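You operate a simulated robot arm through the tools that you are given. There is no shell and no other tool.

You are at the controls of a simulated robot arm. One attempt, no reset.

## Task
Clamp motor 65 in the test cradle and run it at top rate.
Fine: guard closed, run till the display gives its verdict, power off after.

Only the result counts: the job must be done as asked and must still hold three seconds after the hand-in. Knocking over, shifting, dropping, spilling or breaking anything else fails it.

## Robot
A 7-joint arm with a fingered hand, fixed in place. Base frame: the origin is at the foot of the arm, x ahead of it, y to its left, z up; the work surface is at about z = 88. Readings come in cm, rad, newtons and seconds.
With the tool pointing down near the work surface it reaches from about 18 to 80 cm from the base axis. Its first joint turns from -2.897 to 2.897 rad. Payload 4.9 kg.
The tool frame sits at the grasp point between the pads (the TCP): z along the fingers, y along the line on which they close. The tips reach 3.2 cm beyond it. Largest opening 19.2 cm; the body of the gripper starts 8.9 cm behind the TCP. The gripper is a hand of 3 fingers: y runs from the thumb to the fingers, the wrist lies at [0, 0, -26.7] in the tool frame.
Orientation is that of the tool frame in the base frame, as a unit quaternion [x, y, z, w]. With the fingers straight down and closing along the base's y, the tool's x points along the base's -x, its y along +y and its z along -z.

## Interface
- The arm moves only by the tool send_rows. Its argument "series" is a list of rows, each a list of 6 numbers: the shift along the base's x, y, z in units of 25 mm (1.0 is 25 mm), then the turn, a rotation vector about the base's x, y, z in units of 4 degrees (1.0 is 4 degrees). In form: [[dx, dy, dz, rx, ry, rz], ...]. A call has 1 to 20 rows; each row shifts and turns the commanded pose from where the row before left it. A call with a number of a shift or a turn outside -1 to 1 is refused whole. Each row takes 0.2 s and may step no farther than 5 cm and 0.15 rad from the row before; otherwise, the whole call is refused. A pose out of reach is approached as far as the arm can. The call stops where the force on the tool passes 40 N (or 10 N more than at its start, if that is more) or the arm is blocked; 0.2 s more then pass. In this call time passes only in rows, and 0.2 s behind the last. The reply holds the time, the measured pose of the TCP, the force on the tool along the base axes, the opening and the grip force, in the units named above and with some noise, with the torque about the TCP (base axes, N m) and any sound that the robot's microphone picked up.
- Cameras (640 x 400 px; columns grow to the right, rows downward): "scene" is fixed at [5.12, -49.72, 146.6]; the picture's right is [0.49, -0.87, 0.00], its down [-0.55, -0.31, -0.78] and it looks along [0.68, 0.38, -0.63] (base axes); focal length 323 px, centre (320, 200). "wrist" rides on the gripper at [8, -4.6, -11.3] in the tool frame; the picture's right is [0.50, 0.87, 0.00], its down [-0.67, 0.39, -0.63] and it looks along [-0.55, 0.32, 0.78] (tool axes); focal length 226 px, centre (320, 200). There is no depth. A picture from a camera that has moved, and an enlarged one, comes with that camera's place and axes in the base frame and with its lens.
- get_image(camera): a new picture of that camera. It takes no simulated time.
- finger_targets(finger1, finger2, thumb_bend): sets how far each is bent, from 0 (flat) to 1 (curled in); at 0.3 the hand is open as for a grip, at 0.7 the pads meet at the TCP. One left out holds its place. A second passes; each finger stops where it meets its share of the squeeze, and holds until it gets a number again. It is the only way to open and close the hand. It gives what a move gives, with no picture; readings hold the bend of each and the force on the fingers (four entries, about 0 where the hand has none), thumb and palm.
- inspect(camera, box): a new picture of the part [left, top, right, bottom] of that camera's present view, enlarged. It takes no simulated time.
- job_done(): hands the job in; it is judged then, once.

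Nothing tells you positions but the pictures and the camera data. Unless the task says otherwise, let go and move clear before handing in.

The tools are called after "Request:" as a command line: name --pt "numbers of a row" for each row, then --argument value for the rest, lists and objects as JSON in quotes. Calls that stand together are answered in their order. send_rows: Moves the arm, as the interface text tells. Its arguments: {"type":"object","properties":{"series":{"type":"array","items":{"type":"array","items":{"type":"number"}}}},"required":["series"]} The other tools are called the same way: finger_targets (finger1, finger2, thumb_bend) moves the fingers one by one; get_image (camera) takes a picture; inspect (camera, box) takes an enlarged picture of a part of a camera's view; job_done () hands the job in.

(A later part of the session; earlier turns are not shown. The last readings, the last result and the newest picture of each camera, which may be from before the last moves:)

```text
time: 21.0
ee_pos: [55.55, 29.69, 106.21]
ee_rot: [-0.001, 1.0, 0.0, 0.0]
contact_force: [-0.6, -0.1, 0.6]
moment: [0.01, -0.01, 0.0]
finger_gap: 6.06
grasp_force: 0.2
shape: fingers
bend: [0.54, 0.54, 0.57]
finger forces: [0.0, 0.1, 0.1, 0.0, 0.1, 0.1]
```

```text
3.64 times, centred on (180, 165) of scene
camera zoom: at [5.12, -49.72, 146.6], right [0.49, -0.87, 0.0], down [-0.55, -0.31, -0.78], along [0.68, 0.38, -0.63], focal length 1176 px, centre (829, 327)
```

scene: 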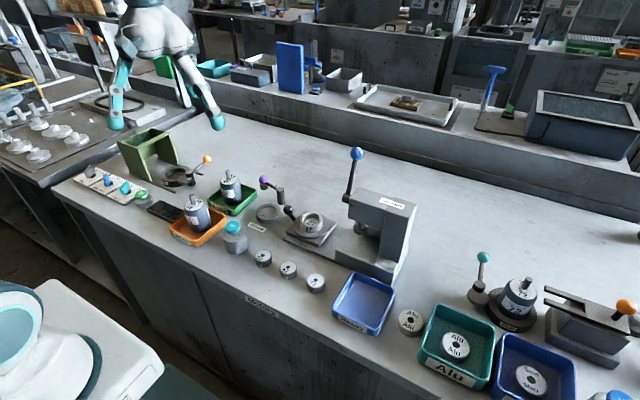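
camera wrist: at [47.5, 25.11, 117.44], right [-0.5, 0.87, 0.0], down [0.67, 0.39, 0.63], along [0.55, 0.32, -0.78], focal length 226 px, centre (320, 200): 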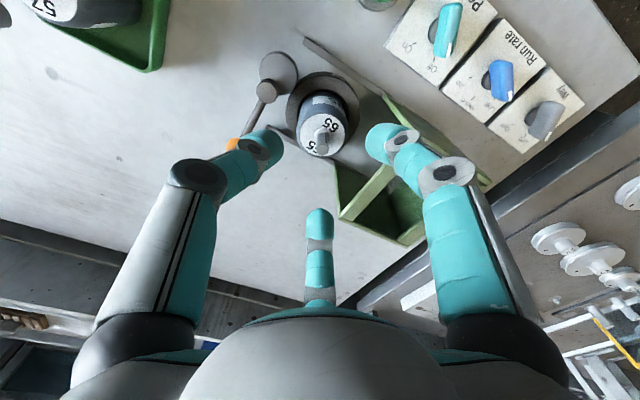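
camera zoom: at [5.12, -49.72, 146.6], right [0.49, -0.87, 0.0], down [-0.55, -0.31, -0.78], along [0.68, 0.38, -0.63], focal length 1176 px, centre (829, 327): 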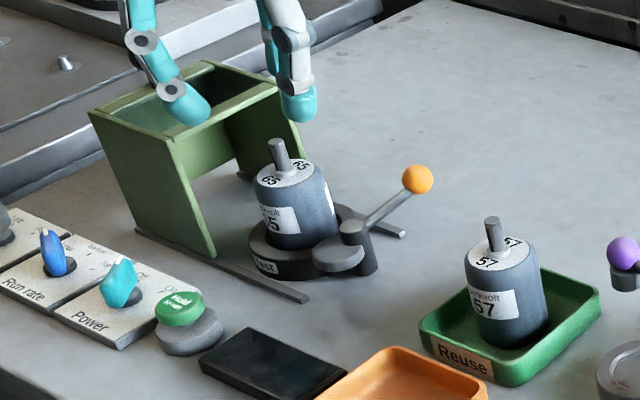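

The motor stands upright in the cradle and the hand is clear above it. Next I make a closed-finger pusher and turn the hand 60° above the clamp lever, so I can sweep the orange lever from +x round to −y.

Request:
finger_targets --finger1 0.7 --finger2 0.7 --thumb_bend 0.7

Request:
send_rows --pt "0.173 -0.04 0 0 0 1" --pt "0.173 -0.04 0 0 0 1" --pt "0.173 -0.04 0 0 0 1" --pt "0.173 -0.04 0 0 0 1" --pt "0.173 -0.04 0 0 0 1" --pt "0.173 -0.04 0 0 0 1" --pt "0.173 -0.04 0 0 0 1" --pt "0.173 -0.04 0 0 0 1" --pt "0.173 -0.04 0 0 0 1" --pt "0.173 -0.04 0 0 0 1" --pt "0.173 -0.04 0 0 0 1" --pt "0.173 -0.04 0 0 0 1" --pt "0.173 -0.04 0 0 0 1" --pt "0.173 -0.04 0 0 0 1" --pt "0.173 -0.04 0 0 0 1"

Request:
get_image --camera "wrist"

Request:
inspect --camera "scene" --box '[120, 80, 260, 220]'

```text
time: 22.0
ee_pos: [55.43, 29.58, 106.12]
ee_rot: [0.0, 1.0, 0.001, 0.001]
contact_force: [-0.1, 0.4, -0.5]
moment: [0.02, 0.0, -0.04]
finger_gap: 0.34
grasp_force: 0.1
shape: fingers
bend: [0.69, 0.69, 0.7]
finger forces: [0.1, 0.0, 0.0, 0.0, 0.1, 0.0]
```

```text
time: 25.2
ee_pos: [62.02, 28.07, 106.3]
ee_rot: [-0.501, 0.866, 0.001, -0.001]
contact_force: [0.0, 0.4, -0.5]
moment: [0.01, -0.01, -0.01]
finger_gap: 0.32
grasp_force: 0.1
shape: fingers
bend: [0.69, 0.69, 0.7]
finger forces: [0.0, 0.1, 0.1, 0.1, 0.0, 0.1]
```

```text
taken
camera wrist: at [61.98, 19.02, 117.47], right [-1.0, 0.0, 0.0], down [0.0, 0.78, 0.63], along [0.0, 0.63, -0.78], focal length 226 px, centre (320, 200)
```

wrist: 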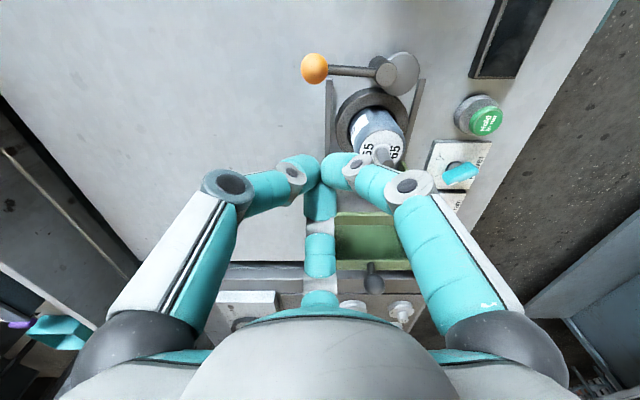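

```text
2.86 times, centred on (190, 150) of scene
camera zoom: at [5.12, -49.72, 146.6], right [0.49, -0.87, 0.0], down [-0.55, -0.31, -0.78], along [0.68, 0.38, -0.63], focal length 924 px, centre (691, 343)
```

zoom: 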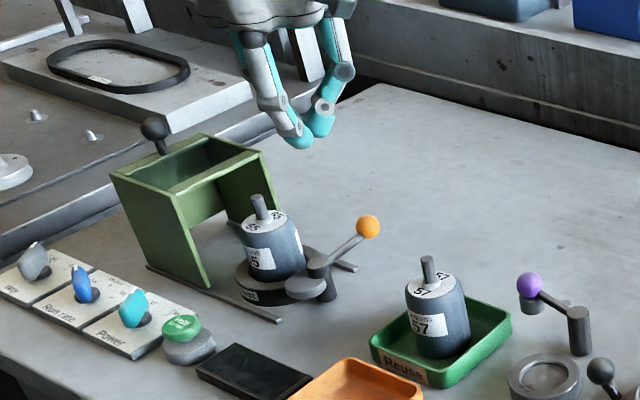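

From this view the ball is at (62.5, 22.8) and the post at (55.8, 23.3). I zoom for details of the lever and pad heights before going down.

Request:
inspect --camera "wrist" --box '[290, 40, 450, 180]'

Request:
inspect --camera "scene" --box '[150, 140, 230, 200]'

```text
2.86 times, centred on (370, 110) of wrist
camera zoom: at [61.98, 19.02, 117.47], right [-1.0, 0.0, 0.0], down [0.0, 0.78, 0.63], along [0.0, 0.63, -0.78], focal length 646 px, centre (177, 457)
```

zoom: 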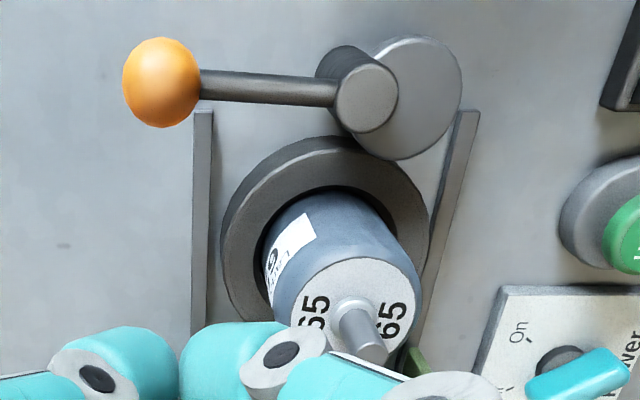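

```text
6.67 times, centred on (190, 170) of scene
camera zoom: at [5.12, -49.72, 146.6], right [0.49, -0.87, 0.0], down [-0.55, -0.31, -0.78], along [0.68, 0.38, -0.63], focal length 2155 px, centre (1187, 400)
```

zoom: 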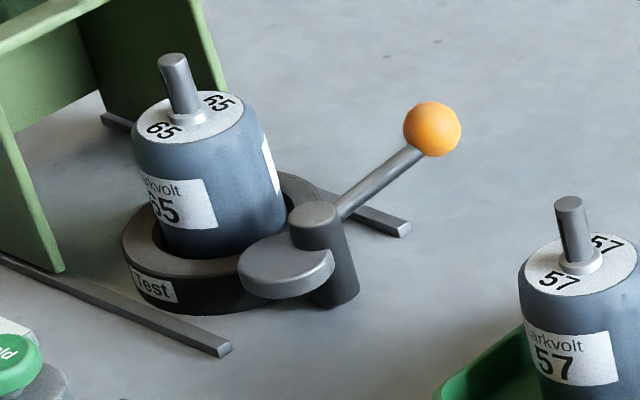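

Geometry agrees: pivot (55.5, 23.4), ball (62.6, 22.9, 93.2). I descend on the +y side of the ball.

Request:
send_rows --pt "0.24 -0.27 0 0 0 0" --pt "0 0 -0.773 0 0 0" --pt "0 0 -0.773 0 0 0" --pt "0 0 -0.773 0 0 0" --pt "0 0 -0.773 0 0 0" --pt "0 0 -0.773 0 0 0" --pt "0 0 -0.773 0 0 0"

Request:
get_image --camera "wrist"

Request:
inspect --camera "scene" --box '[140, 100, 260, 210]'

```text
time: 26.8
ee_pos: [62.63, 27.32, 94.58]
ee_rot: [-0.5, 0.866, 0.0, 0.0]
contact_force: [0.4, 0.1, 0.4]
moment: [0.02, -0.02, -0.02]
finger_gap: 0.33
grasp_force: 0.1
shape: fingers
bend: [0.69, 0.69, 0.7]
finger forces: [0.0, 0.1, 0.0, 0.0, 0.0, 0.0]
```

```text
taken
camera wrist: at [62.58, 18.37, 105.81], right [-1.0, 0.0, 0.0], down [0.0, 0.78, 0.63], along [0.0, 0.63, -0.78], focal length 226 px, centre (320, 200)
```

wrist: 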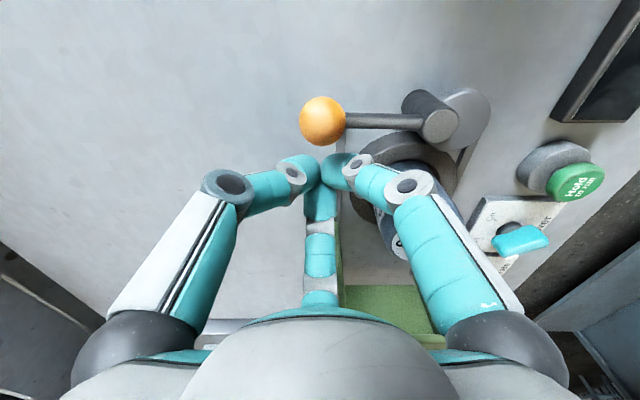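

```text
3.64 times, centred on (200, 155) of scene
camera zoom: at [5.12, -49.72, 146.6], right [0.49, -0.87, 0.0], down [-0.55, -0.31, -0.78], along [0.68, 0.38, -0.63], focal length 1176 px, centre (756, 364)
```

zoom: 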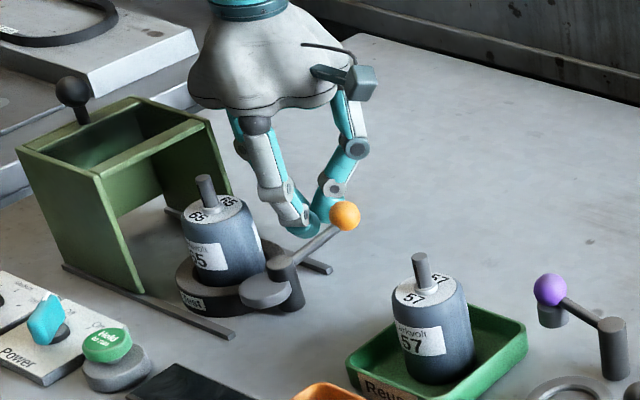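

The pusher is beside the ball. I move in to contact and begin the clockwise sweep, turning the hand with the lever.

Request:
send_rows --pt "-0.05 -0.4 0 0 0 0" --pt "-0.06 -0.38 0 0 0 0" --pt "0.046 -0.192 0 0 0 -1" --pt "0.032 -0.195 0 0 0 -1" --pt "0.019 -0.197 0 0 0 -1" --pt "0.005 -0.198 0 0 0 -1" --pt "-0.009 -0.198 0 0 0 -1" --pt "-0.023 -0.196 0 0 0 -1"

Request:
get_image --camera "wrist"

Request:
inspect --camera "scene" --box '[140, 100, 260, 210]'

```text
time: 28.6
ee_pos: [62.58, 22.49, 94.61]
ee_rot: [-0.308, 0.951, 0.001, 0.0]
contact_force: [1.9, -0.6, 0.8]
moment: [0.01, 0.0, 0.03]
finger_gap: 0.37
grasp_force: 0.7
shape: fingers
bend: [0.69, 0.69, 0.7]
finger forces: [0.0, 0.0, 0.0, 0.1, 1.8, 0.1]
```

```text
taken
camera wrist: at [58.73, 14.29, 105.89], right [-0.91, 0.41, 0.0], down [0.32, 0.71, 0.63], along [0.26, 0.58, -0.77], focal length 226 px, centre (320, 200)
```

wrist: 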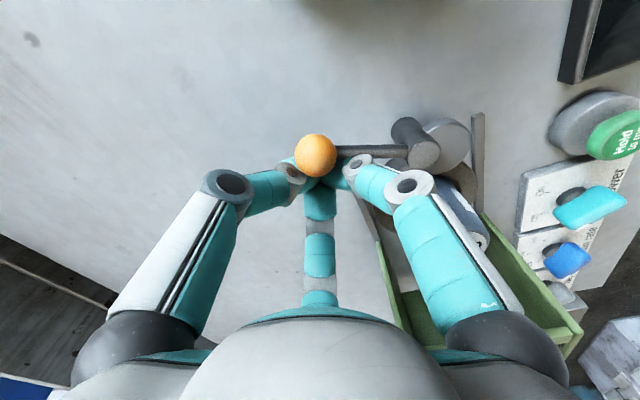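

```text
3.64 times, centred on (200, 155) of scene
camera zoom: at [5.12, -49.72, 146.6], right [0.49, -0.87, 0.0], down [-0.55, -0.31, -0.78], along [0.68, 0.38, -0.63], focal length 1176 px, centre (756, 364)
```

zoom: 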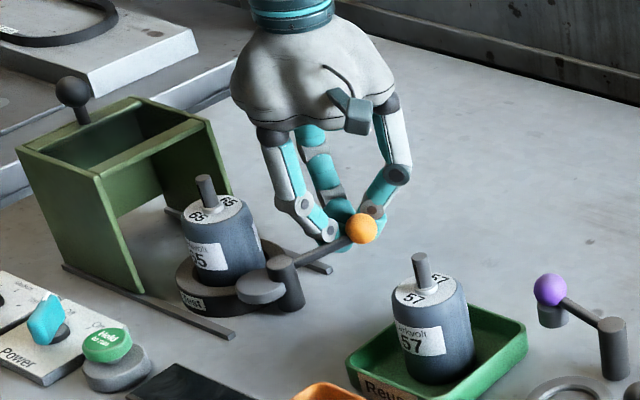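

The lever is turning freely with the push. I continue the arc.

Request:
send_rows --pt "-0.036 -0.194 0 0 0 -1" --pt "-0.05 -0.192 0 0 0 -1" --pt "-0.063 -0.187 0 0 0 -1" --pt "-0.076 -0.182 0 0 0 -1" --pt "-0.088 -0.177 0 0 0 -1" --pt "-0.1 -0.17 0 0 0 -1" --pt "-0.112 -0.163 0 0 0 -1" --pt "-0.123 -0.155 0 0 0 -1"

Request:
get_image --camera "wrist"

Request:
inspect --camera "scene" --box '[140, 100, 260, 210]'

```text
time: 30.4
ee_pos: [60.95, 18.83, 94.62]
ee_rot: [-0.035, 0.999, 0.0, 0.001]
contact_force: [-0.2, 0.8, 0.6]
moment: [-0.03, -0.04, -0.01]
finger_gap: 0.35
grasp_force: 0.5
shape: fingers
bend: [0.69, 0.69, 0.7]
finger forces: [0.0, 0.0, 0.1, 0.1, 1.3, 0.0]
```

```text
taken
camera wrist: at [53.2, 13.87, 105.93], right [-0.56, 0.83, 0.0], down [0.64, 0.43, 0.63], along [0.52, 0.35, -0.77], focal length 226 px, centre (320, 200)
```

wrist: 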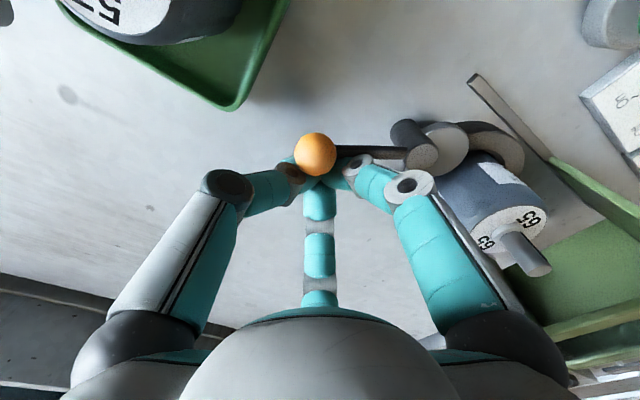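

```text
3.64 times, centred on (200, 155) of scene
camera zoom: at [5.12, -49.72, 146.6], right [0.49, -0.87, 0.0], down [-0.55, -0.31, -0.78], along [0.68, 0.38, -0.63], focal length 1176 px, centre (756, 364)
```

zoom: 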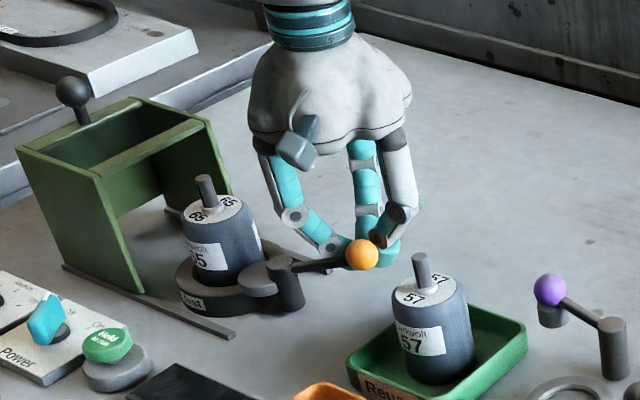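

The sweep is past 60°. To keep the thumb clear of motor 57, I slide inward along the rod and continue the arc at a smaller radius.

Request:
send_rows --pt "-0.16 0.275 0 0 0 0" --pt "-0.16 0.275 0 0 0 0" --pt "-0.095 -0.124 0 0 0 -1" --pt "-0.103 -0.118 0 0 0 -1" --pt "-0.111 -0.11 0 0 0 -1" --pt "-0.119 -0.102 0 0 0 -1"

Request:
get_image --camera "wrist"

Request:
inspect --camera "scene" --box '[140, 100, 260, 210]'

```text
time: 31.8
ee_pos: [58.93, 19.11, 94.72]
ee_rot: [0.106, 0.994, 0.0, 0.0]
contact_force: [0.2, -0.4, 0.0]
moment: [-0.02, 0.03, 0.01]
finger_gap: 0.34
grasp_force: 0.1
shape: fingers
bend: [0.69, 0.69, 0.7]
finger forces: [0.0, 0.0, 0.0, 0.1, 0.5, 0.0]
```

```text
taken
camera wrist: at [50.2, 16.52, 105.88], right [-0.31, 0.95, 0.0], down [0.74, 0.24, 0.63], along [0.6, 0.19, -0.78], focal length 226 px, centre (320, 200)
```

wrist: 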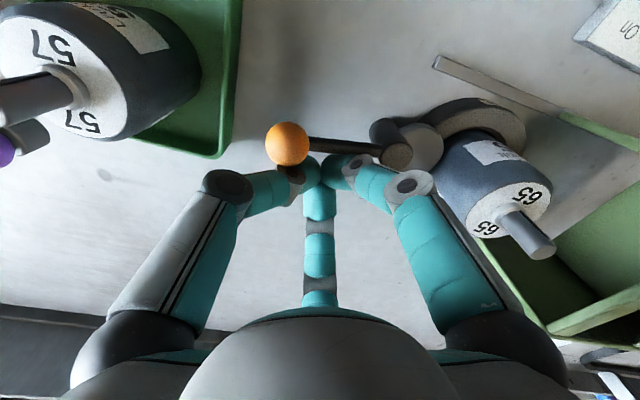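

```text
3.64 times, centred on (200, 155) of scene
camera zoom: at [5.12, -49.72, 146.6], right [0.49, -0.87, 0.0], down [-0.55, -0.31, -0.78], along [0.68, 0.38, -0.63], focal length 1176 px, centre (756, 364)
```

zoom: 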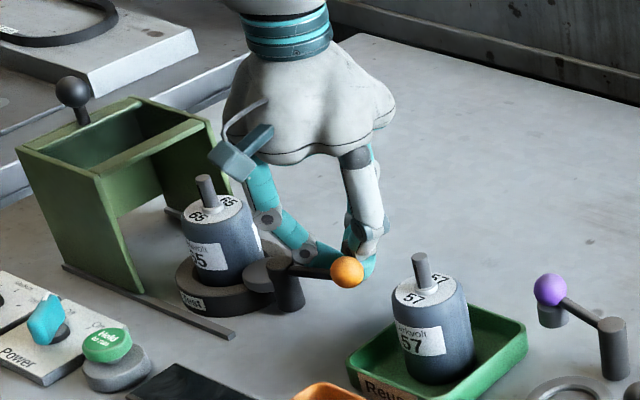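

Still free-moving with the pad nearing the motor. I continue the arc.

Request:
send_rows --pt "-0.125 -0.094 0 0 0 -1" --pt "-0.132 -0.084 0 0 0 -1" --pt "-0.137 -0.075 0 0 0 -1" --pt "-0.142 -0.065 0 0 0 -1"

Request:
get_image --camera "wrist"

Request:
inspect --camera "scene" --box '[150, 130, 230, 200]'

```text
time: 32.8
ee_pos: [57.96, 18.44, 95.04]
ee_rot: [0.243, 0.97, 0.003, 0.005]
contact_force: [27.1, 5.0, 24.0]
moment: [-0.37, 0.16, 0.41]
finger_gap: 0.08
grasp_force: 20.7
shape: fingers
bend: [0.68, 0.68, 0.74]
finger forces: [0.0, 0.0, 0.1, 0.0, 41.1, 0.0]
```

```text
taken
camera wrist: at [48.63, 18.26, 106.27], right [-0.03, 1.0, 0.0], down [0.77, 0.02, 0.64], along [0.64, 0.02, -0.77], focal length 226 px, centre (320, 200)
```

wrist: 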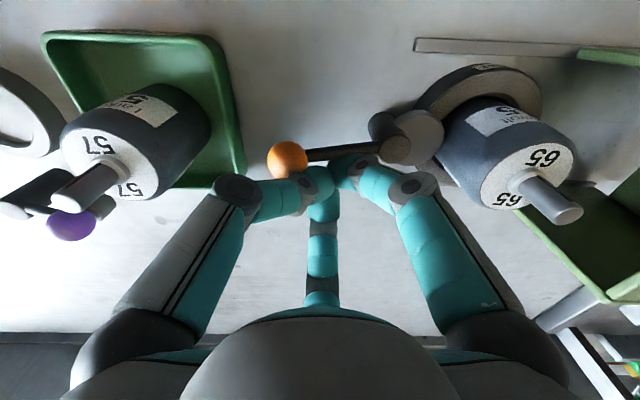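

```text
5.71 times, centred on (190, 165) of scene
camera zoom: at [5.12, -49.72, 146.6], right [0.49, -0.87, 0.0], down [-0.55, -0.31, -0.78], along [0.68, 0.38, -0.63], focal length 1847 px, centre (1063, 400)
```

zoom: 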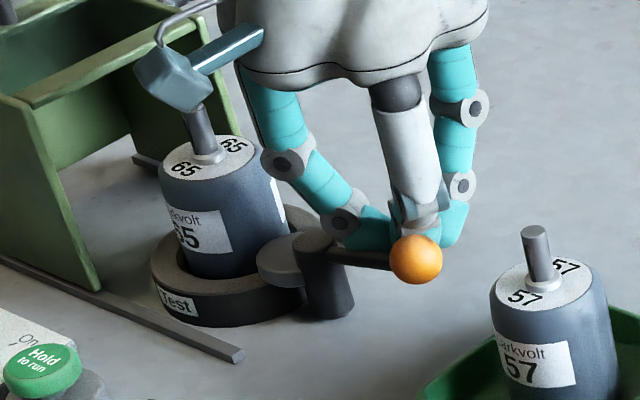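

The lever has met firm resistance with the pad against the motor, at about −86° from its start. I back off slightly and check whether it stays.

Request:
send_rows --pt "0.3 0.02 0 0 0 0" --pt "0.3 0.02 0 0 0 0"

Request:
inspect --camera "wrist" --box '[240, 50, 600, 230]'

Request:
inspect --camera "scene" --box '[150, 130, 230, 200]'

```text
time: 33.4
ee_pos: [58.98, 18.58, 94.36]
ee_rot: [0.242, 0.97, -0.001, -0.002]
contact_force: [10.0, 6.4, 10.1]
moment: [-0.19, 0.19, 0.06]
finger_gap: 0.13
grasp_force: 6.5
shape: fingers
bend: [0.68, 0.68, 0.73]
finger forces: [0.1, 0.0, 0.1, 0.1, 14.0, 0.0]
```

```text
1.78 times, centred on (420, 140) of wrist
camera zoom: at [49.78, 18.37, 105.67], right [-0.03, 1.0, 0.0], down [0.78, 0.03, 0.63], along [0.63, 0.02, -0.78], focal length 402 px, centre (142, 307)
```

zoom: 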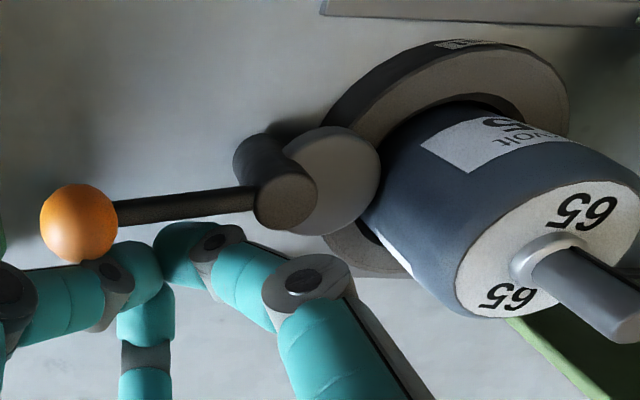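

```text
5.71 times, centred on (190, 165) of scene
camera zoom: at [5.12, -49.72, 146.6], right [0.49, -0.87, 0.0], down [-0.55, -0.31, -0.78], along [0.68, 0.38, -0.63], focal length 1847 px, centre (1063, 400)
```

zoom: 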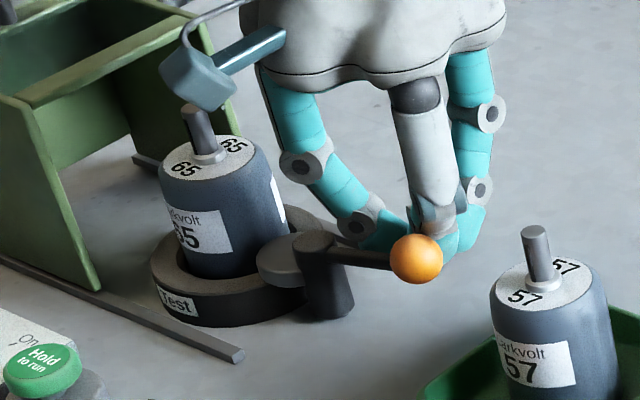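

The lever stays put with the pad pressed against motor 65. I back away and lift clear to inspect the clamp.

Request:
send_rows --pt "0.6 -0.0 0 0 0 0" --pt "0.4 0 0.3 0 0 0" --pt "0 0 0.8 0 0 0" --pt "0 0 0.9 0 0 0" --pt "0 0 0.9 0 0 0" --pt "0 0 0.9 0 0 0" --pt "0 0 0.9 0 0 0"

Request:
get_image --camera "wrist"

Request:
inspect --camera "scene" --box '[130, 110, 250, 210]'

```text
time: 35.0
ee_pos: [61.54, 18.45, 106.31]
ee_rot: [0.242, 0.97, -0.001, -0.001]
contact_force: [0.4, 0.2, 0.1]
moment: [-0.01, 0.01, 0.04]
finger_gap: 0.31
grasp_force: 0.0
shape: fingers
bend: [0.69, 0.69, 0.7]
finger forces: [0.0, 0.0, 0.0, 0.1, 0.0, 0.0]
```

```text
taken
camera wrist: at [52.36, 18.31, 117.67], right [-0.04, 1.0, 0.0], down [0.78, 0.03, 0.63], along [0.63, 0.02, -0.78], focal length 226 px, centre (320, 200)
```

wrist: 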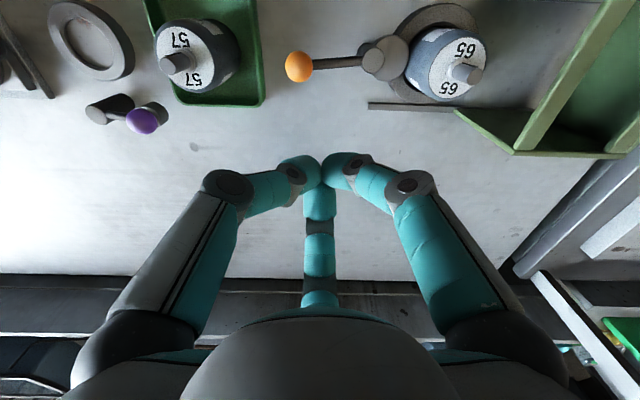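

```text
4.00 times, centred on (190, 160) of scene
camera zoom: at [5.12, -49.72, 146.6], right [0.49, -0.87, 0.0], down [-0.55, -0.31, -0.78], along [0.68, 0.38, -0.63], focal length 1293 px, centre (840, 360)
```

zoom: 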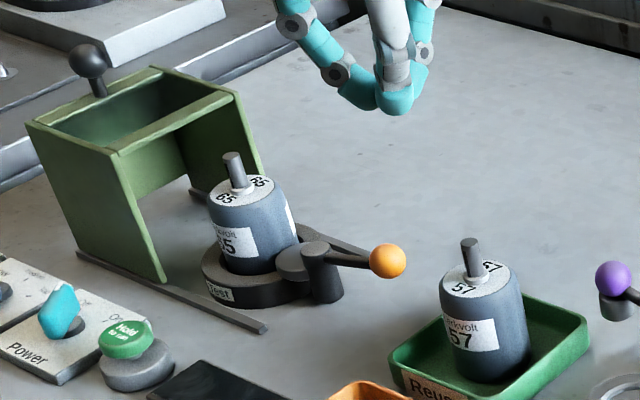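

Request:
inspect --camera "wrist" --box '[270, 0, 510, 130]'

Request:
inspect --camera "scene" --box '[165, 135, 235, 195]'

```text
2.67 times, centred on (390, 65) of wrist
camera zoom: at [52.36, 18.31, 117.67], right [-0.04, 1.0, 0.0], down [0.78, 0.03, 0.63], along [0.63, 0.02, -0.78], focal length 603 px, centre (133, 560)
```

zoom: 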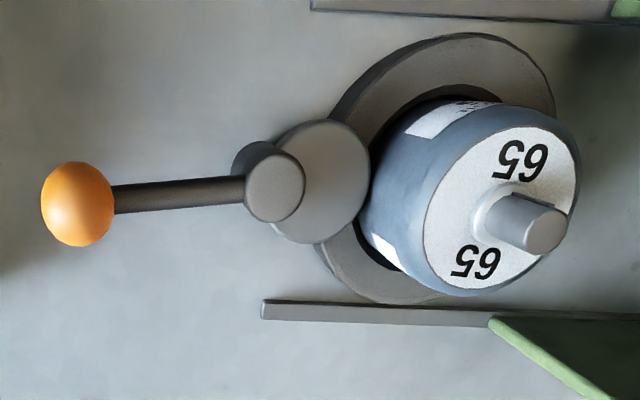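

```text
6.67 times, centred on (200, 165) of scene
camera zoom: at [5.12, -49.72, 146.6], right [0.49, -0.87, 0.0], down [-0.55, -0.31, -0.78], along [0.68, 0.38, -0.63], focal length 2155 px, centre (1120, 433)
```

zoom: 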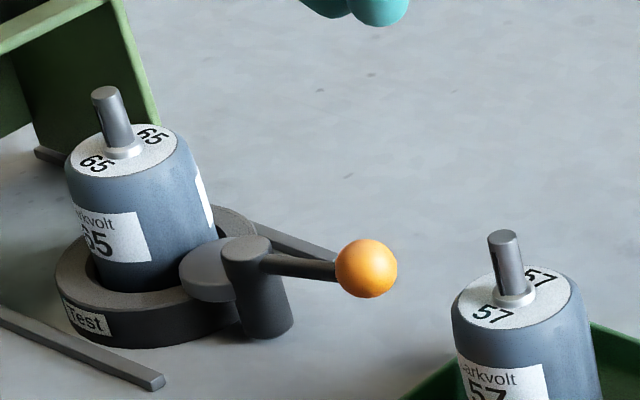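

The pad bears on motor 65 and the lever has stopped firmly pointing −y, outside the guard's path. Next is the guard: I move up to view its knob and turn the hand back to the default orientation.

Request:
send_rows --pt "0 0 0.9 0 0 1" --pt "-0.4 0.3 0.9 0 0 1" --pt "-0.8 0.9 0.8 0 0 1" --pt "-0.8 0.95 0.5 0 0 1" --pt "-0.8 0.95 0.4 0 0 1" --pt "-0.8 0.95 0.2 0 0 1" --pt "-0.8 0.95 0.1 0 0 1" --pt "-0.7 0.95 0 0 0 0" --pt "-0.7 0.95 0 0 0 0" --pt "-0.6 0.85 0 0 0 0"

Request:
get_image --camera "wrist"

Request:
inspect --camera "wrist" --box '[240, 80, 480, 230]'

Request:
get_image --camera "scene"

```text
time: 37.2
ee_pos: [45.72, 37.94, 115.86]
ee_rot: [0.0, 1.0, 0.001, 0.0]
contact_force: [-0.1, -0.7, 0.0]
moment: [0.03, -0.01, -0.01]
finger_gap: 0.33
grasp_force: 0.0
shape: fingers
bend: [0.69, 0.69, 0.7]
finger forces: [0.0, 0.0, 0.0, 0.1, 0.0, 0.1]
```

```text
taken
camera wrist: at [37.65, 33.57, 127.17], right [-0.5, 0.87, 0.0], down [0.67, 0.39, 0.63], along [0.55, 0.32, -0.78], focal length 226 px, centre (320, 200)
```

wrist: 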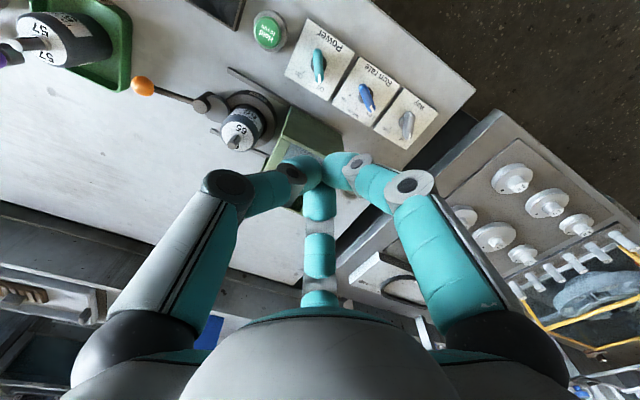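

```text
2.67 times, centred on (360, 155) of wrist
camera zoom: at [37.65, 33.57, 127.17], right [-0.5, 0.87, 0.0], down [0.67, 0.39, 0.63], along [0.55, 0.32, -0.78], focal length 603 px, centre (213, 320)
```

zoom: 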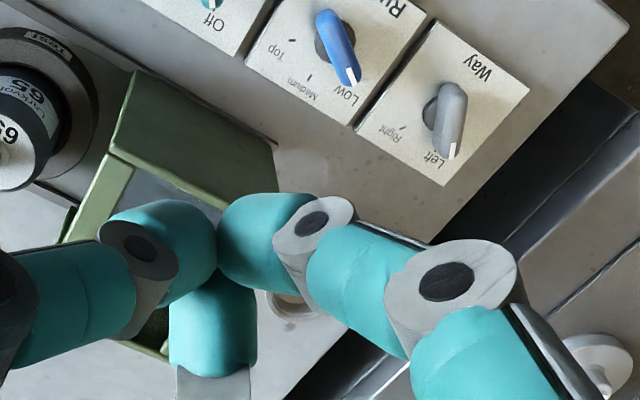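

```text
taken
```

scene: 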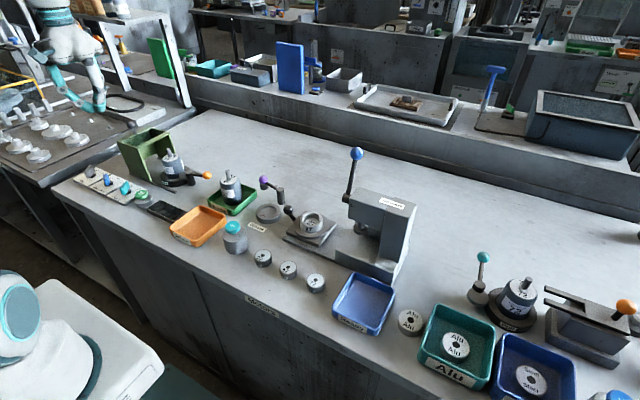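

The knob is hidden by the fingers; I open them to half to see it.

Request:
finger_targets --finger1 0.5 --finger2 0.5 --thumb_bend 0.5

Request:
inspect --camera "wrist" --box '[220, 80, 440, 260]'

Request:
inspect --camera "scene" --box '[80, 90, 220, 210]'

```text
time: 38.2
ee_pos: [45.68, 38.14, 115.97]
ee_rot: [-0.001, 1.0, 0.0, 0.0]
contact_force: [0.1, 0.1, -1.6]
moment: [-0.02, 0.01, -0.01]
finger_gap: 8.4
grasp_force: 0.1
shape: fingers
bend: [0.5, 0.5, 0.5]
finger forces: [0.1, 0.0, 0.0, 0.0, 0.0, 0.1]
```

```text
2.22 times, centred on (330, 170) of wrist
camera zoom: at [37.66, 33.55, 127.18], right [-0.5, 0.87, 0.0], down [0.67, 0.39, 0.63], along [0.55, 0.32, -0.78], focal length 502 px, centre (298, 267)
```

zoom: 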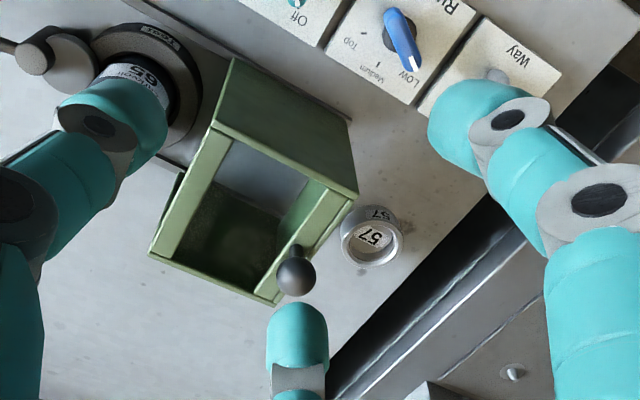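

```text
3.33 times, centred on (150, 150) of scene
camera zoom: at [5.12, -49.72, 146.6], right [0.49, -0.87, 0.0], down [-0.55, -0.31, -0.78], along [0.68, 0.38, -0.63], focal length 1078 px, centre (887, 367)
```

zoom: 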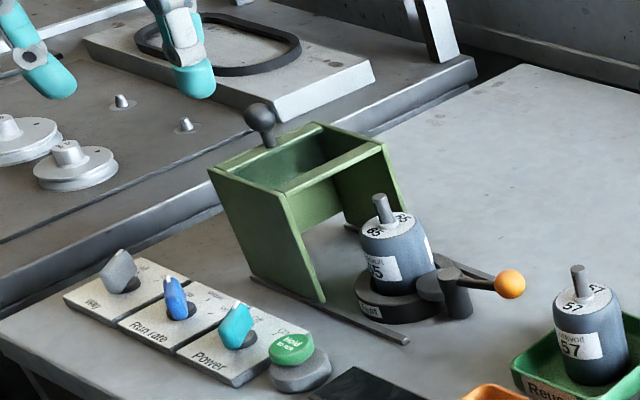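

The guard knob is at (55.6, 43.7, 102.9). I also see a small "57" cup standing behind the guard, which must stay untouched. I go above the knob and lower to cage it with the fingers.

Request:
send_rows --pt "0.79 0.45 0 0 0 0" --pt "0.79 0.45 0 0 0 0" --pt "0.79 0.45 0 0 0 0" --pt "0.79 0.45 0 0 0 0" --pt "0.79 0.45 0 0 0 0" --pt "0 0 -0.76 0 0 0" --pt "0 0 -0.76 0 0 0" --pt "0 0 -0.76 0 0 0" --pt "0 0 -0.76 0 0 0"

Request:
get_image --camera "wrist"

Request:
inspect --camera "scene" --box '[80, 60, 220, 200]'

```text
time: 40.2
ee_pos: [55.59, 43.57, 108.19]
ee_rot: [0.0, 1.0, 0.0, 0.0]
contact_force: [-1.6, 1.0, 0.5]
moment: [0.0, -0.01, -0.01]
finger_gap: 8.39
grasp_force: 0.2
shape: fingers
bend: [0.5, 0.5, 0.5]
finger forces: [0.0, 0.0, 0.0, 0.0, 0.0, 0.0]
```

```text
taken
camera wrist: at [47.58, 39.15, 119.48], right [-0.5, 0.87, 0.0], down [0.67, 0.39, 0.63], along [0.55, 0.32, -0.77], focal length 226 px, centre (320, 200)
```

wrist: 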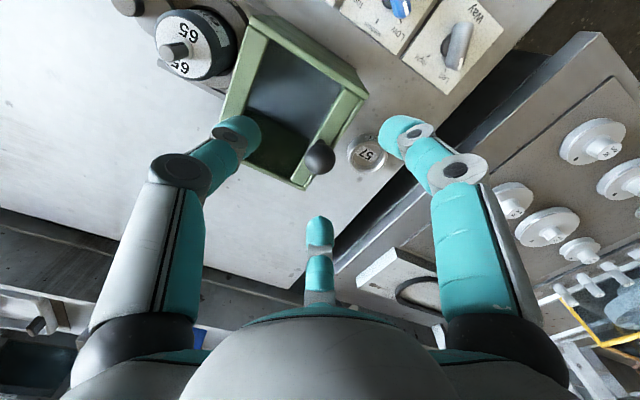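

```text
2.86 times, centred on (150, 130) of scene
camera zoom: at [5.12, -49.72, 146.6], right [0.49, -0.87, 0.0], down [-0.55, -0.31, -0.78], along [0.68, 0.38, -0.63], focal length 924 px, centre (806, 400)
```

zoom: 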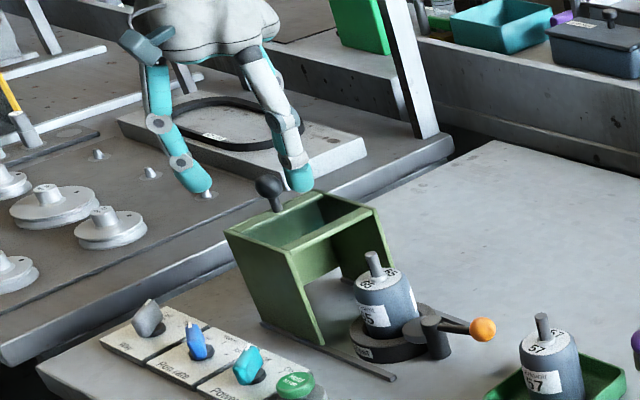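

The knob lines up with the hand's centre. I lower the last 3.6 cm and close the fingers around it.

Request:
send_rows --pt "0 0 -0.72 0 0 0" --pt "0 0 -0.72 0 0 0"

Request:
finger_targets --finger1 0.63 --finger2 0.63 --thumb_bend 0.63

Request:
inspect --camera "wrist" --box '[200, 80, 440, 260]'

Request:
inspect --camera "scene" --box '[80, 60, 220, 200]'

```text
time: 40.8
ee_pos: [55.5, 43.58, 104.6]
ee_rot: [0.0, 1.0, 0.001, 0.002]
contact_force: [0.3, -1.4, 0.3]
moment: [0.0, 0.01, 0.02]
finger_gap: 8.36
grasp_force: 0.0
shape: fingers
bend: [0.5, 0.5, 0.5]
finger forces: [0.0, 0.0, 0.0, 0.0, 0.1, 0.0]
```

```text
time: 41.8
ee_pos: [55.64, 43.44, 104.63]
ee_rot: [0.0, 1.0, -0.001, -0.001]
contact_force: [0.1, -0.1, 0.0]
moment: [0.03, 0.02, -0.01]
finger_gap: 3.02
grasp_force: 0.1
shape: fingers
bend: [0.63, 0.63, 0.63]
finger forces: [0.1, 0.0, 0.0, 0.0, 0.1, 0.0]
```

```text
2.22 times, centred on (320, 170) of wrist
camera zoom: at [47.55, 39.01, 115.94], right [-0.5, 0.87, 0.0], down [0.67, 0.39, 0.63], along [0.55, 0.32, -0.78], focal length 502 px, centre (320, 267)
```

zoom: 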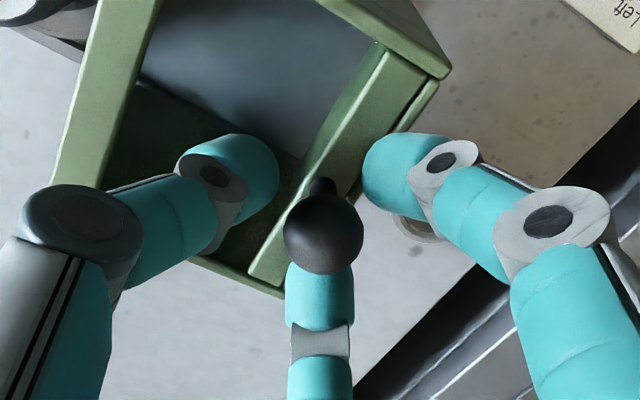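

```text
2.86 times, centred on (150, 130) of scene
camera zoom: at [5.12, -49.72, 146.6], right [0.49, -0.87, 0.0], down [-0.55, -0.31, -0.78], along [0.68, 0.38, -0.63], focal length 924 px, centre (806, 400)
```

zoom: 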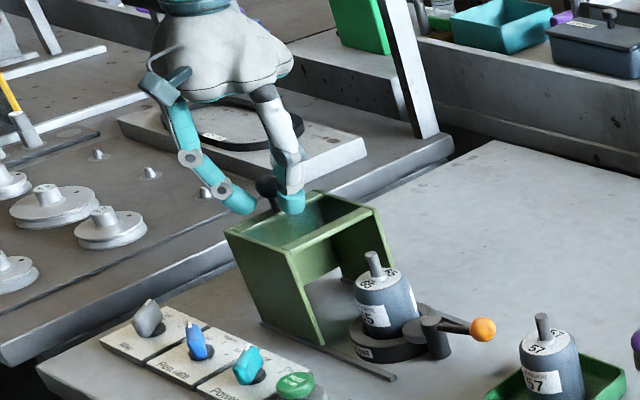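

The knob sits inside the finger cage. I tighten onto it and start drawing the guard toward −y.

Request:
finger_targets --finger1 0.7 --finger2 0.7 --thumb_bend 0.7

Request:
send_rows --pt "0 -0.3 0 0 0 0" --pt "0 -0.4 0 0 0 0"

Request:
get_image --camera "wrist"

Request:
inspect --camera "scene" --box '[80, 60, 220, 200]'

```text
time: 42.8
ee_pos: [55.5, 43.49, 104.59]
ee_rot: [0.0, 1.0, 0.0, 0.0]
contact_force: [-0.9, -1.1, -2.7]
moment: [-0.03, 0.02, 0.01]
finger_gap: 1.65
grasp_force: 8.3
shape: fingers
bend: [0.66, 0.66, 0.67]
finger forces: [4.8, 4.6, 0.1, 0.0, 6.0, 0.1]
```

```text
time: 43.4
ee_pos: [55.5, 41.77, 104.6]
ee_rot: [0.0, 1.0, -0.002, 0.0]
contact_force: [1.6, -1.3, -3.3]
moment: [-0.04, -0.02, 0.03]
finger_gap: 1.63
grasp_force: 7.7
shape: fingers
bend: [0.66, 0.66, 0.67]
finger forces: [4.6, 4.4, 0.0, 0.1, 6.5, 0.0]
```

```text
taken
camera wrist: at [47.51, 37.27, 115.93], right [-0.5, 0.87, 0.0], down [0.67, 0.39, 0.63], along [0.55, 0.31, -0.78], focal length 226 px, centre (320, 200)
```

wrist: 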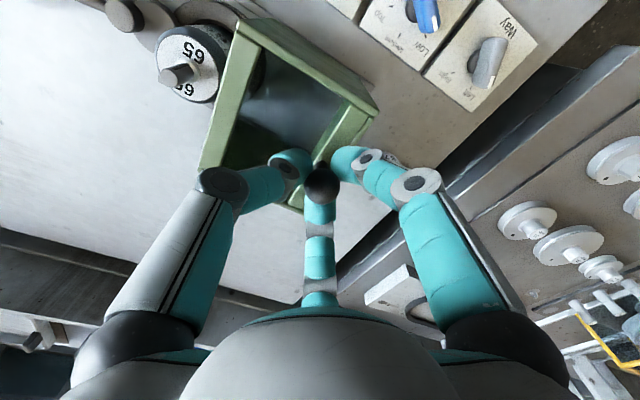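

```text
2.86 times, centred on (150, 130) of scene
camera zoom: at [5.12, -49.72, 146.6], right [0.49, -0.87, 0.0], down [-0.55, -0.31, -0.78], along [0.68, 0.38, -0.63], focal length 924 px, centre (806, 400)
```

zoom: 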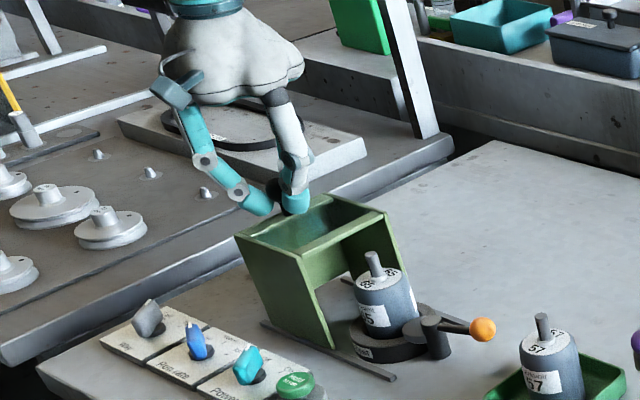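

The guard slides easily. I continue in small moves, watching the force as the front bar passes over the motor shaft.

Request:
send_rows --pt "0 -0.4 0 0 0 0" --pt "0 -0.4 0 0 0 0" --pt "0 -0.3 0 0 0 0"

Request:
inspect --camera "scene" --box '[110, 110, 220, 200]'

Request:
inspect --camera "wrist" --box '[120, 0, 400, 220]'

```text
time: 44.2
ee_pos: [55.66, 39.07, 104.54]
ee_rot: [-0.001, 1.0, -0.001, -0.001]
contact_force: [-4.0, 0.3, -5.8]
moment: [0.02, 0.09, -0.06]
finger_gap: 1.69
grasp_force: 7.8
shape: fingers
bend: [0.66, 0.66, 0.67]
finger forces: [5.8, 4.3, 0.1, 0.1, 6.3, 0.1]
```

```text
4.44 times, centred on (165, 155) of scene
camera zoom: at [5.12, -49.72, 146.6], right [0.49, -0.87, 0.0], down [-0.55, -0.31, -0.78], along [0.68, 0.38, -0.63], focal length 1437 px, centre (1009, 400)
```

zoom: 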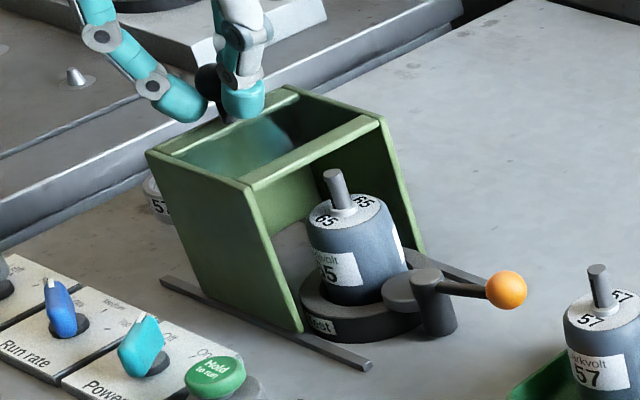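

```text
1.82 times, centred on (260, 110) of wrist
camera zoom: at [47.61, 34.59, 115.98], right [-0.5, 0.87, 0.0], down [0.67, 0.39, 0.63], along [0.55, 0.31, -0.78], focal length 411 px, centre (429, 364)
```

zoom: 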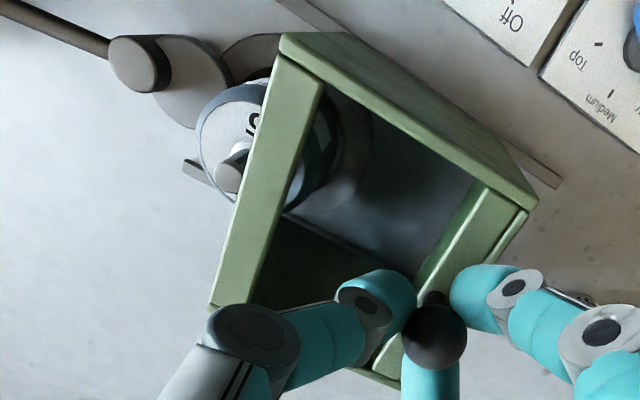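

No sign of interference; the bar is just reaching the shaft. I move on gently.

Request:
send_rows --pt "0 -0.25 0 0 0 0" --pt "0 -0.25 0 0 0 0" --pt "0 -0.25 0 0 0 0"

Request:
inspect --camera "scene" --box '[110, 110, 220, 200]'

Request:
inspect --camera "wrist" --box '[120, 0, 400, 220]'

```text
time: 45.0
ee_pos: [55.68, 37.15, 104.72]
ee_rot: [0.0, 1.0, 0.0, 0.0]
contact_force: [-3.8, -0.5, -4.4]
moment: [0.02, 0.12, 0.0]
finger_gap: 1.66
grasp_force: 7.7
shape: fingers
bend: [0.66, 0.66, 0.67]
finger forces: [5.7, 4.3, 0.1, 0.1, 6.0, 0.0]
```

```text
4.44 times, centred on (165, 155) of scene
camera zoom: at [5.12, -49.72, 146.6], right [0.49, -0.87, 0.0], down [-0.55, -0.31, -0.78], along [0.68, 0.38, -0.63], focal length 1437 px, centre (1009, 400)
```

zoom: 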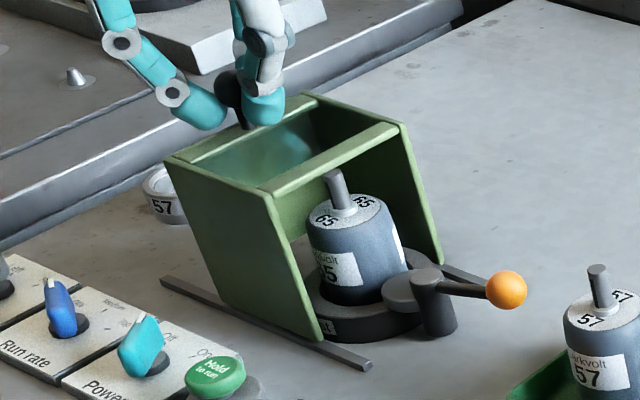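

```text
1.82 times, centred on (260, 110) of wrist
camera zoom: at [47.62, 32.64, 115.96], right [-0.5, 0.87, 0.0], down [0.67, 0.39, 0.63], along [0.55, 0.32, -0.78], focal length 411 px, centre (429, 364)
```

zoom: 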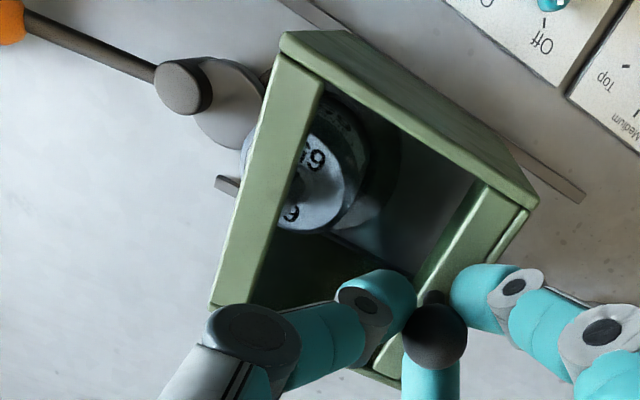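

The bar clears the shaft. I continue toward the rails' end stop.

Request:
send_rows --pt "0 -0.3 0 0 0 0" --pt "0 -0.3 0 0 0 0" --pt "0 -0.3 0 0 0 0" --pt "0 -0.3 0 0 0 0"

Request:
inspect --camera "scene" --box '[110, 110, 220, 200]'

Request:
inspect --camera "wrist" --box '[120, 0, 400, 220]'

```text
time: 46.0
ee_pos: [55.59, 34.2, 104.63]
ee_rot: [-0.001, 1.0, 0.0, 0.0]
contact_force: [-0.2, 0.3, -4.6]
moment: [-0.01, 0.03, -0.01]
finger_gap: 1.68
grasp_force: 7.6
shape: fingers
bend: [0.66, 0.66, 0.67]
finger forces: [4.7, 5.1, 0.0, 0.0, 6.1, 0.1]
```

```text
4.44 times, centred on (165, 155) of scene
camera zoom: at [5.12, -49.72, 146.6], right [0.49, -0.87, 0.0], down [-0.55, -0.31, -0.78], along [0.68, 0.38, -0.63], focal length 1437 px, centre (1009, 400)
```

zoom: 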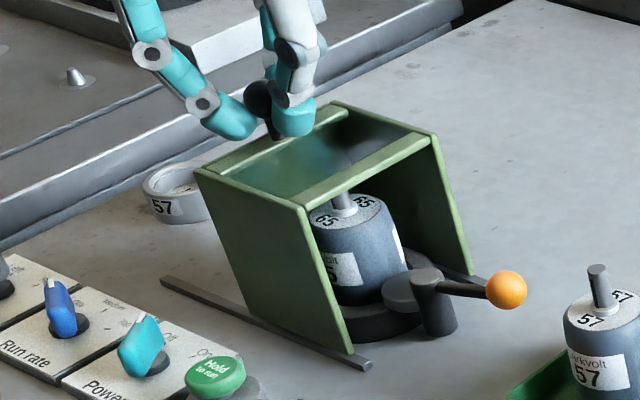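

```text
1.82 times, centred on (260, 110) of wrist
camera zoom: at [47.57, 29.66, 115.94], right [-0.5, 0.87, 0.0], down [0.67, 0.39, 0.63], along [0.55, 0.32, -0.78], focal length 411 px, centre (429, 364)
```

zoom: 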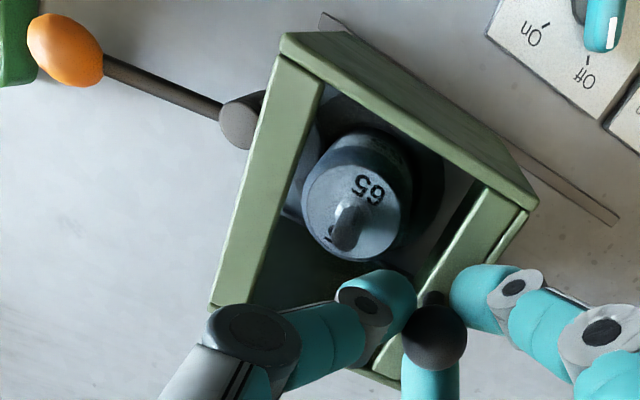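

About a centimetre of rail is left. I keep drawing slowly until it stops.

Request:
send_rows --pt "0 -0.15 0 0 0 0" --pt "0 -0.15 0 0 0 0" --pt "0 -0.15 0 0 0 0" --pt "0 -0.15 0 0 0 0" --pt "0 -0.15 0 0 0 0"

Request:
inspect --camera "scene" --box '[110, 110, 220, 200]'

Request:
inspect --camera "wrist" --box '[120, 0, 400, 220]'

```text
time: 47.2
ee_pos: [55.52, 32.18, 104.68]
ee_rot: [0.0, 1.0, -0.001, 0.0]
contact_force: [0.0, 4.5, -3.6]
moment: [0.05, 0.0, -0.03]
finger_gap: 1.22
grasp_force: 4.2
shape: fingers
bend: [0.66, 0.66, 0.7]
finger forces: [4.2, 3.7, 0.1, 0.0, 0.1, 0.0]
```

```text
4.44 times, centred on (165, 155) of scene
camera zoom: at [5.12, -49.72, 146.6], right [0.49, -0.87, 0.0], down [-0.55, -0.31, -0.78], along [0.68, 0.38, -0.63], focal length 1437 px, centre (1009, 400)
```

zoom: 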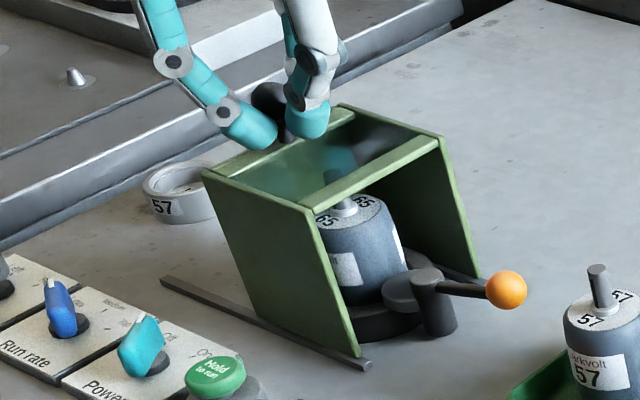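

```text
1.82 times, centred on (260, 110) of wrist
camera zoom: at [47.58, 27.65, 115.93], right [-0.5, 0.87, 0.0], down [0.67, 0.39, 0.63], along [0.55, 0.31, -0.78], focal length 411 px, centre (429, 364)
```

zoom: 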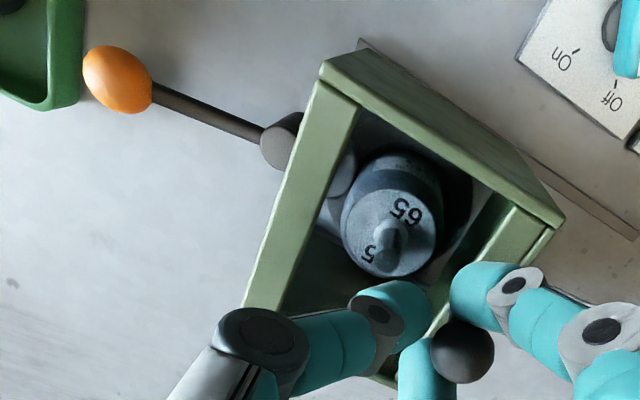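

The knob has slid back within the grip while the guard stopped, which suggests the end stop. I pull slightly more to confirm.

Request:
send_rows --pt "0 -0.15 0 0 0 0" --pt "0 -0.15 0 0 0 0"

Request:
inspect --camera "scene" --box '[110, 110, 220, 200]'

```text
time: 47.8
ee_pos: [55.62, 31.36, 104.72]
ee_rot: [0.0, 1.0, 0.001, 0.0]
contact_force: [-1.3, -0.7, -2.4]
moment: [-0.05, 0.02, 0.0]
finger_gap: 0.5
grasp_force: 1.7
shape: fingers
bend: [0.68, 0.69, 0.7]
finger forces: [1.7, 1.3, 0.0, 0.1, 0.0, 0.0]
```

```text
4.44 times, centred on (165, 155) of scene
camera zoom: at [5.12, -49.72, 146.6], right [0.49, -0.87, 0.0], down [-0.55, -0.31, -0.78], along [0.68, 0.38, -0.63], focal length 1437 px, centre (1009, 400)
```

zoom: 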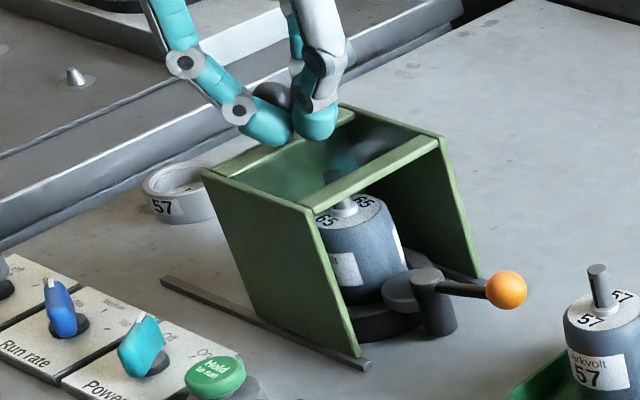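

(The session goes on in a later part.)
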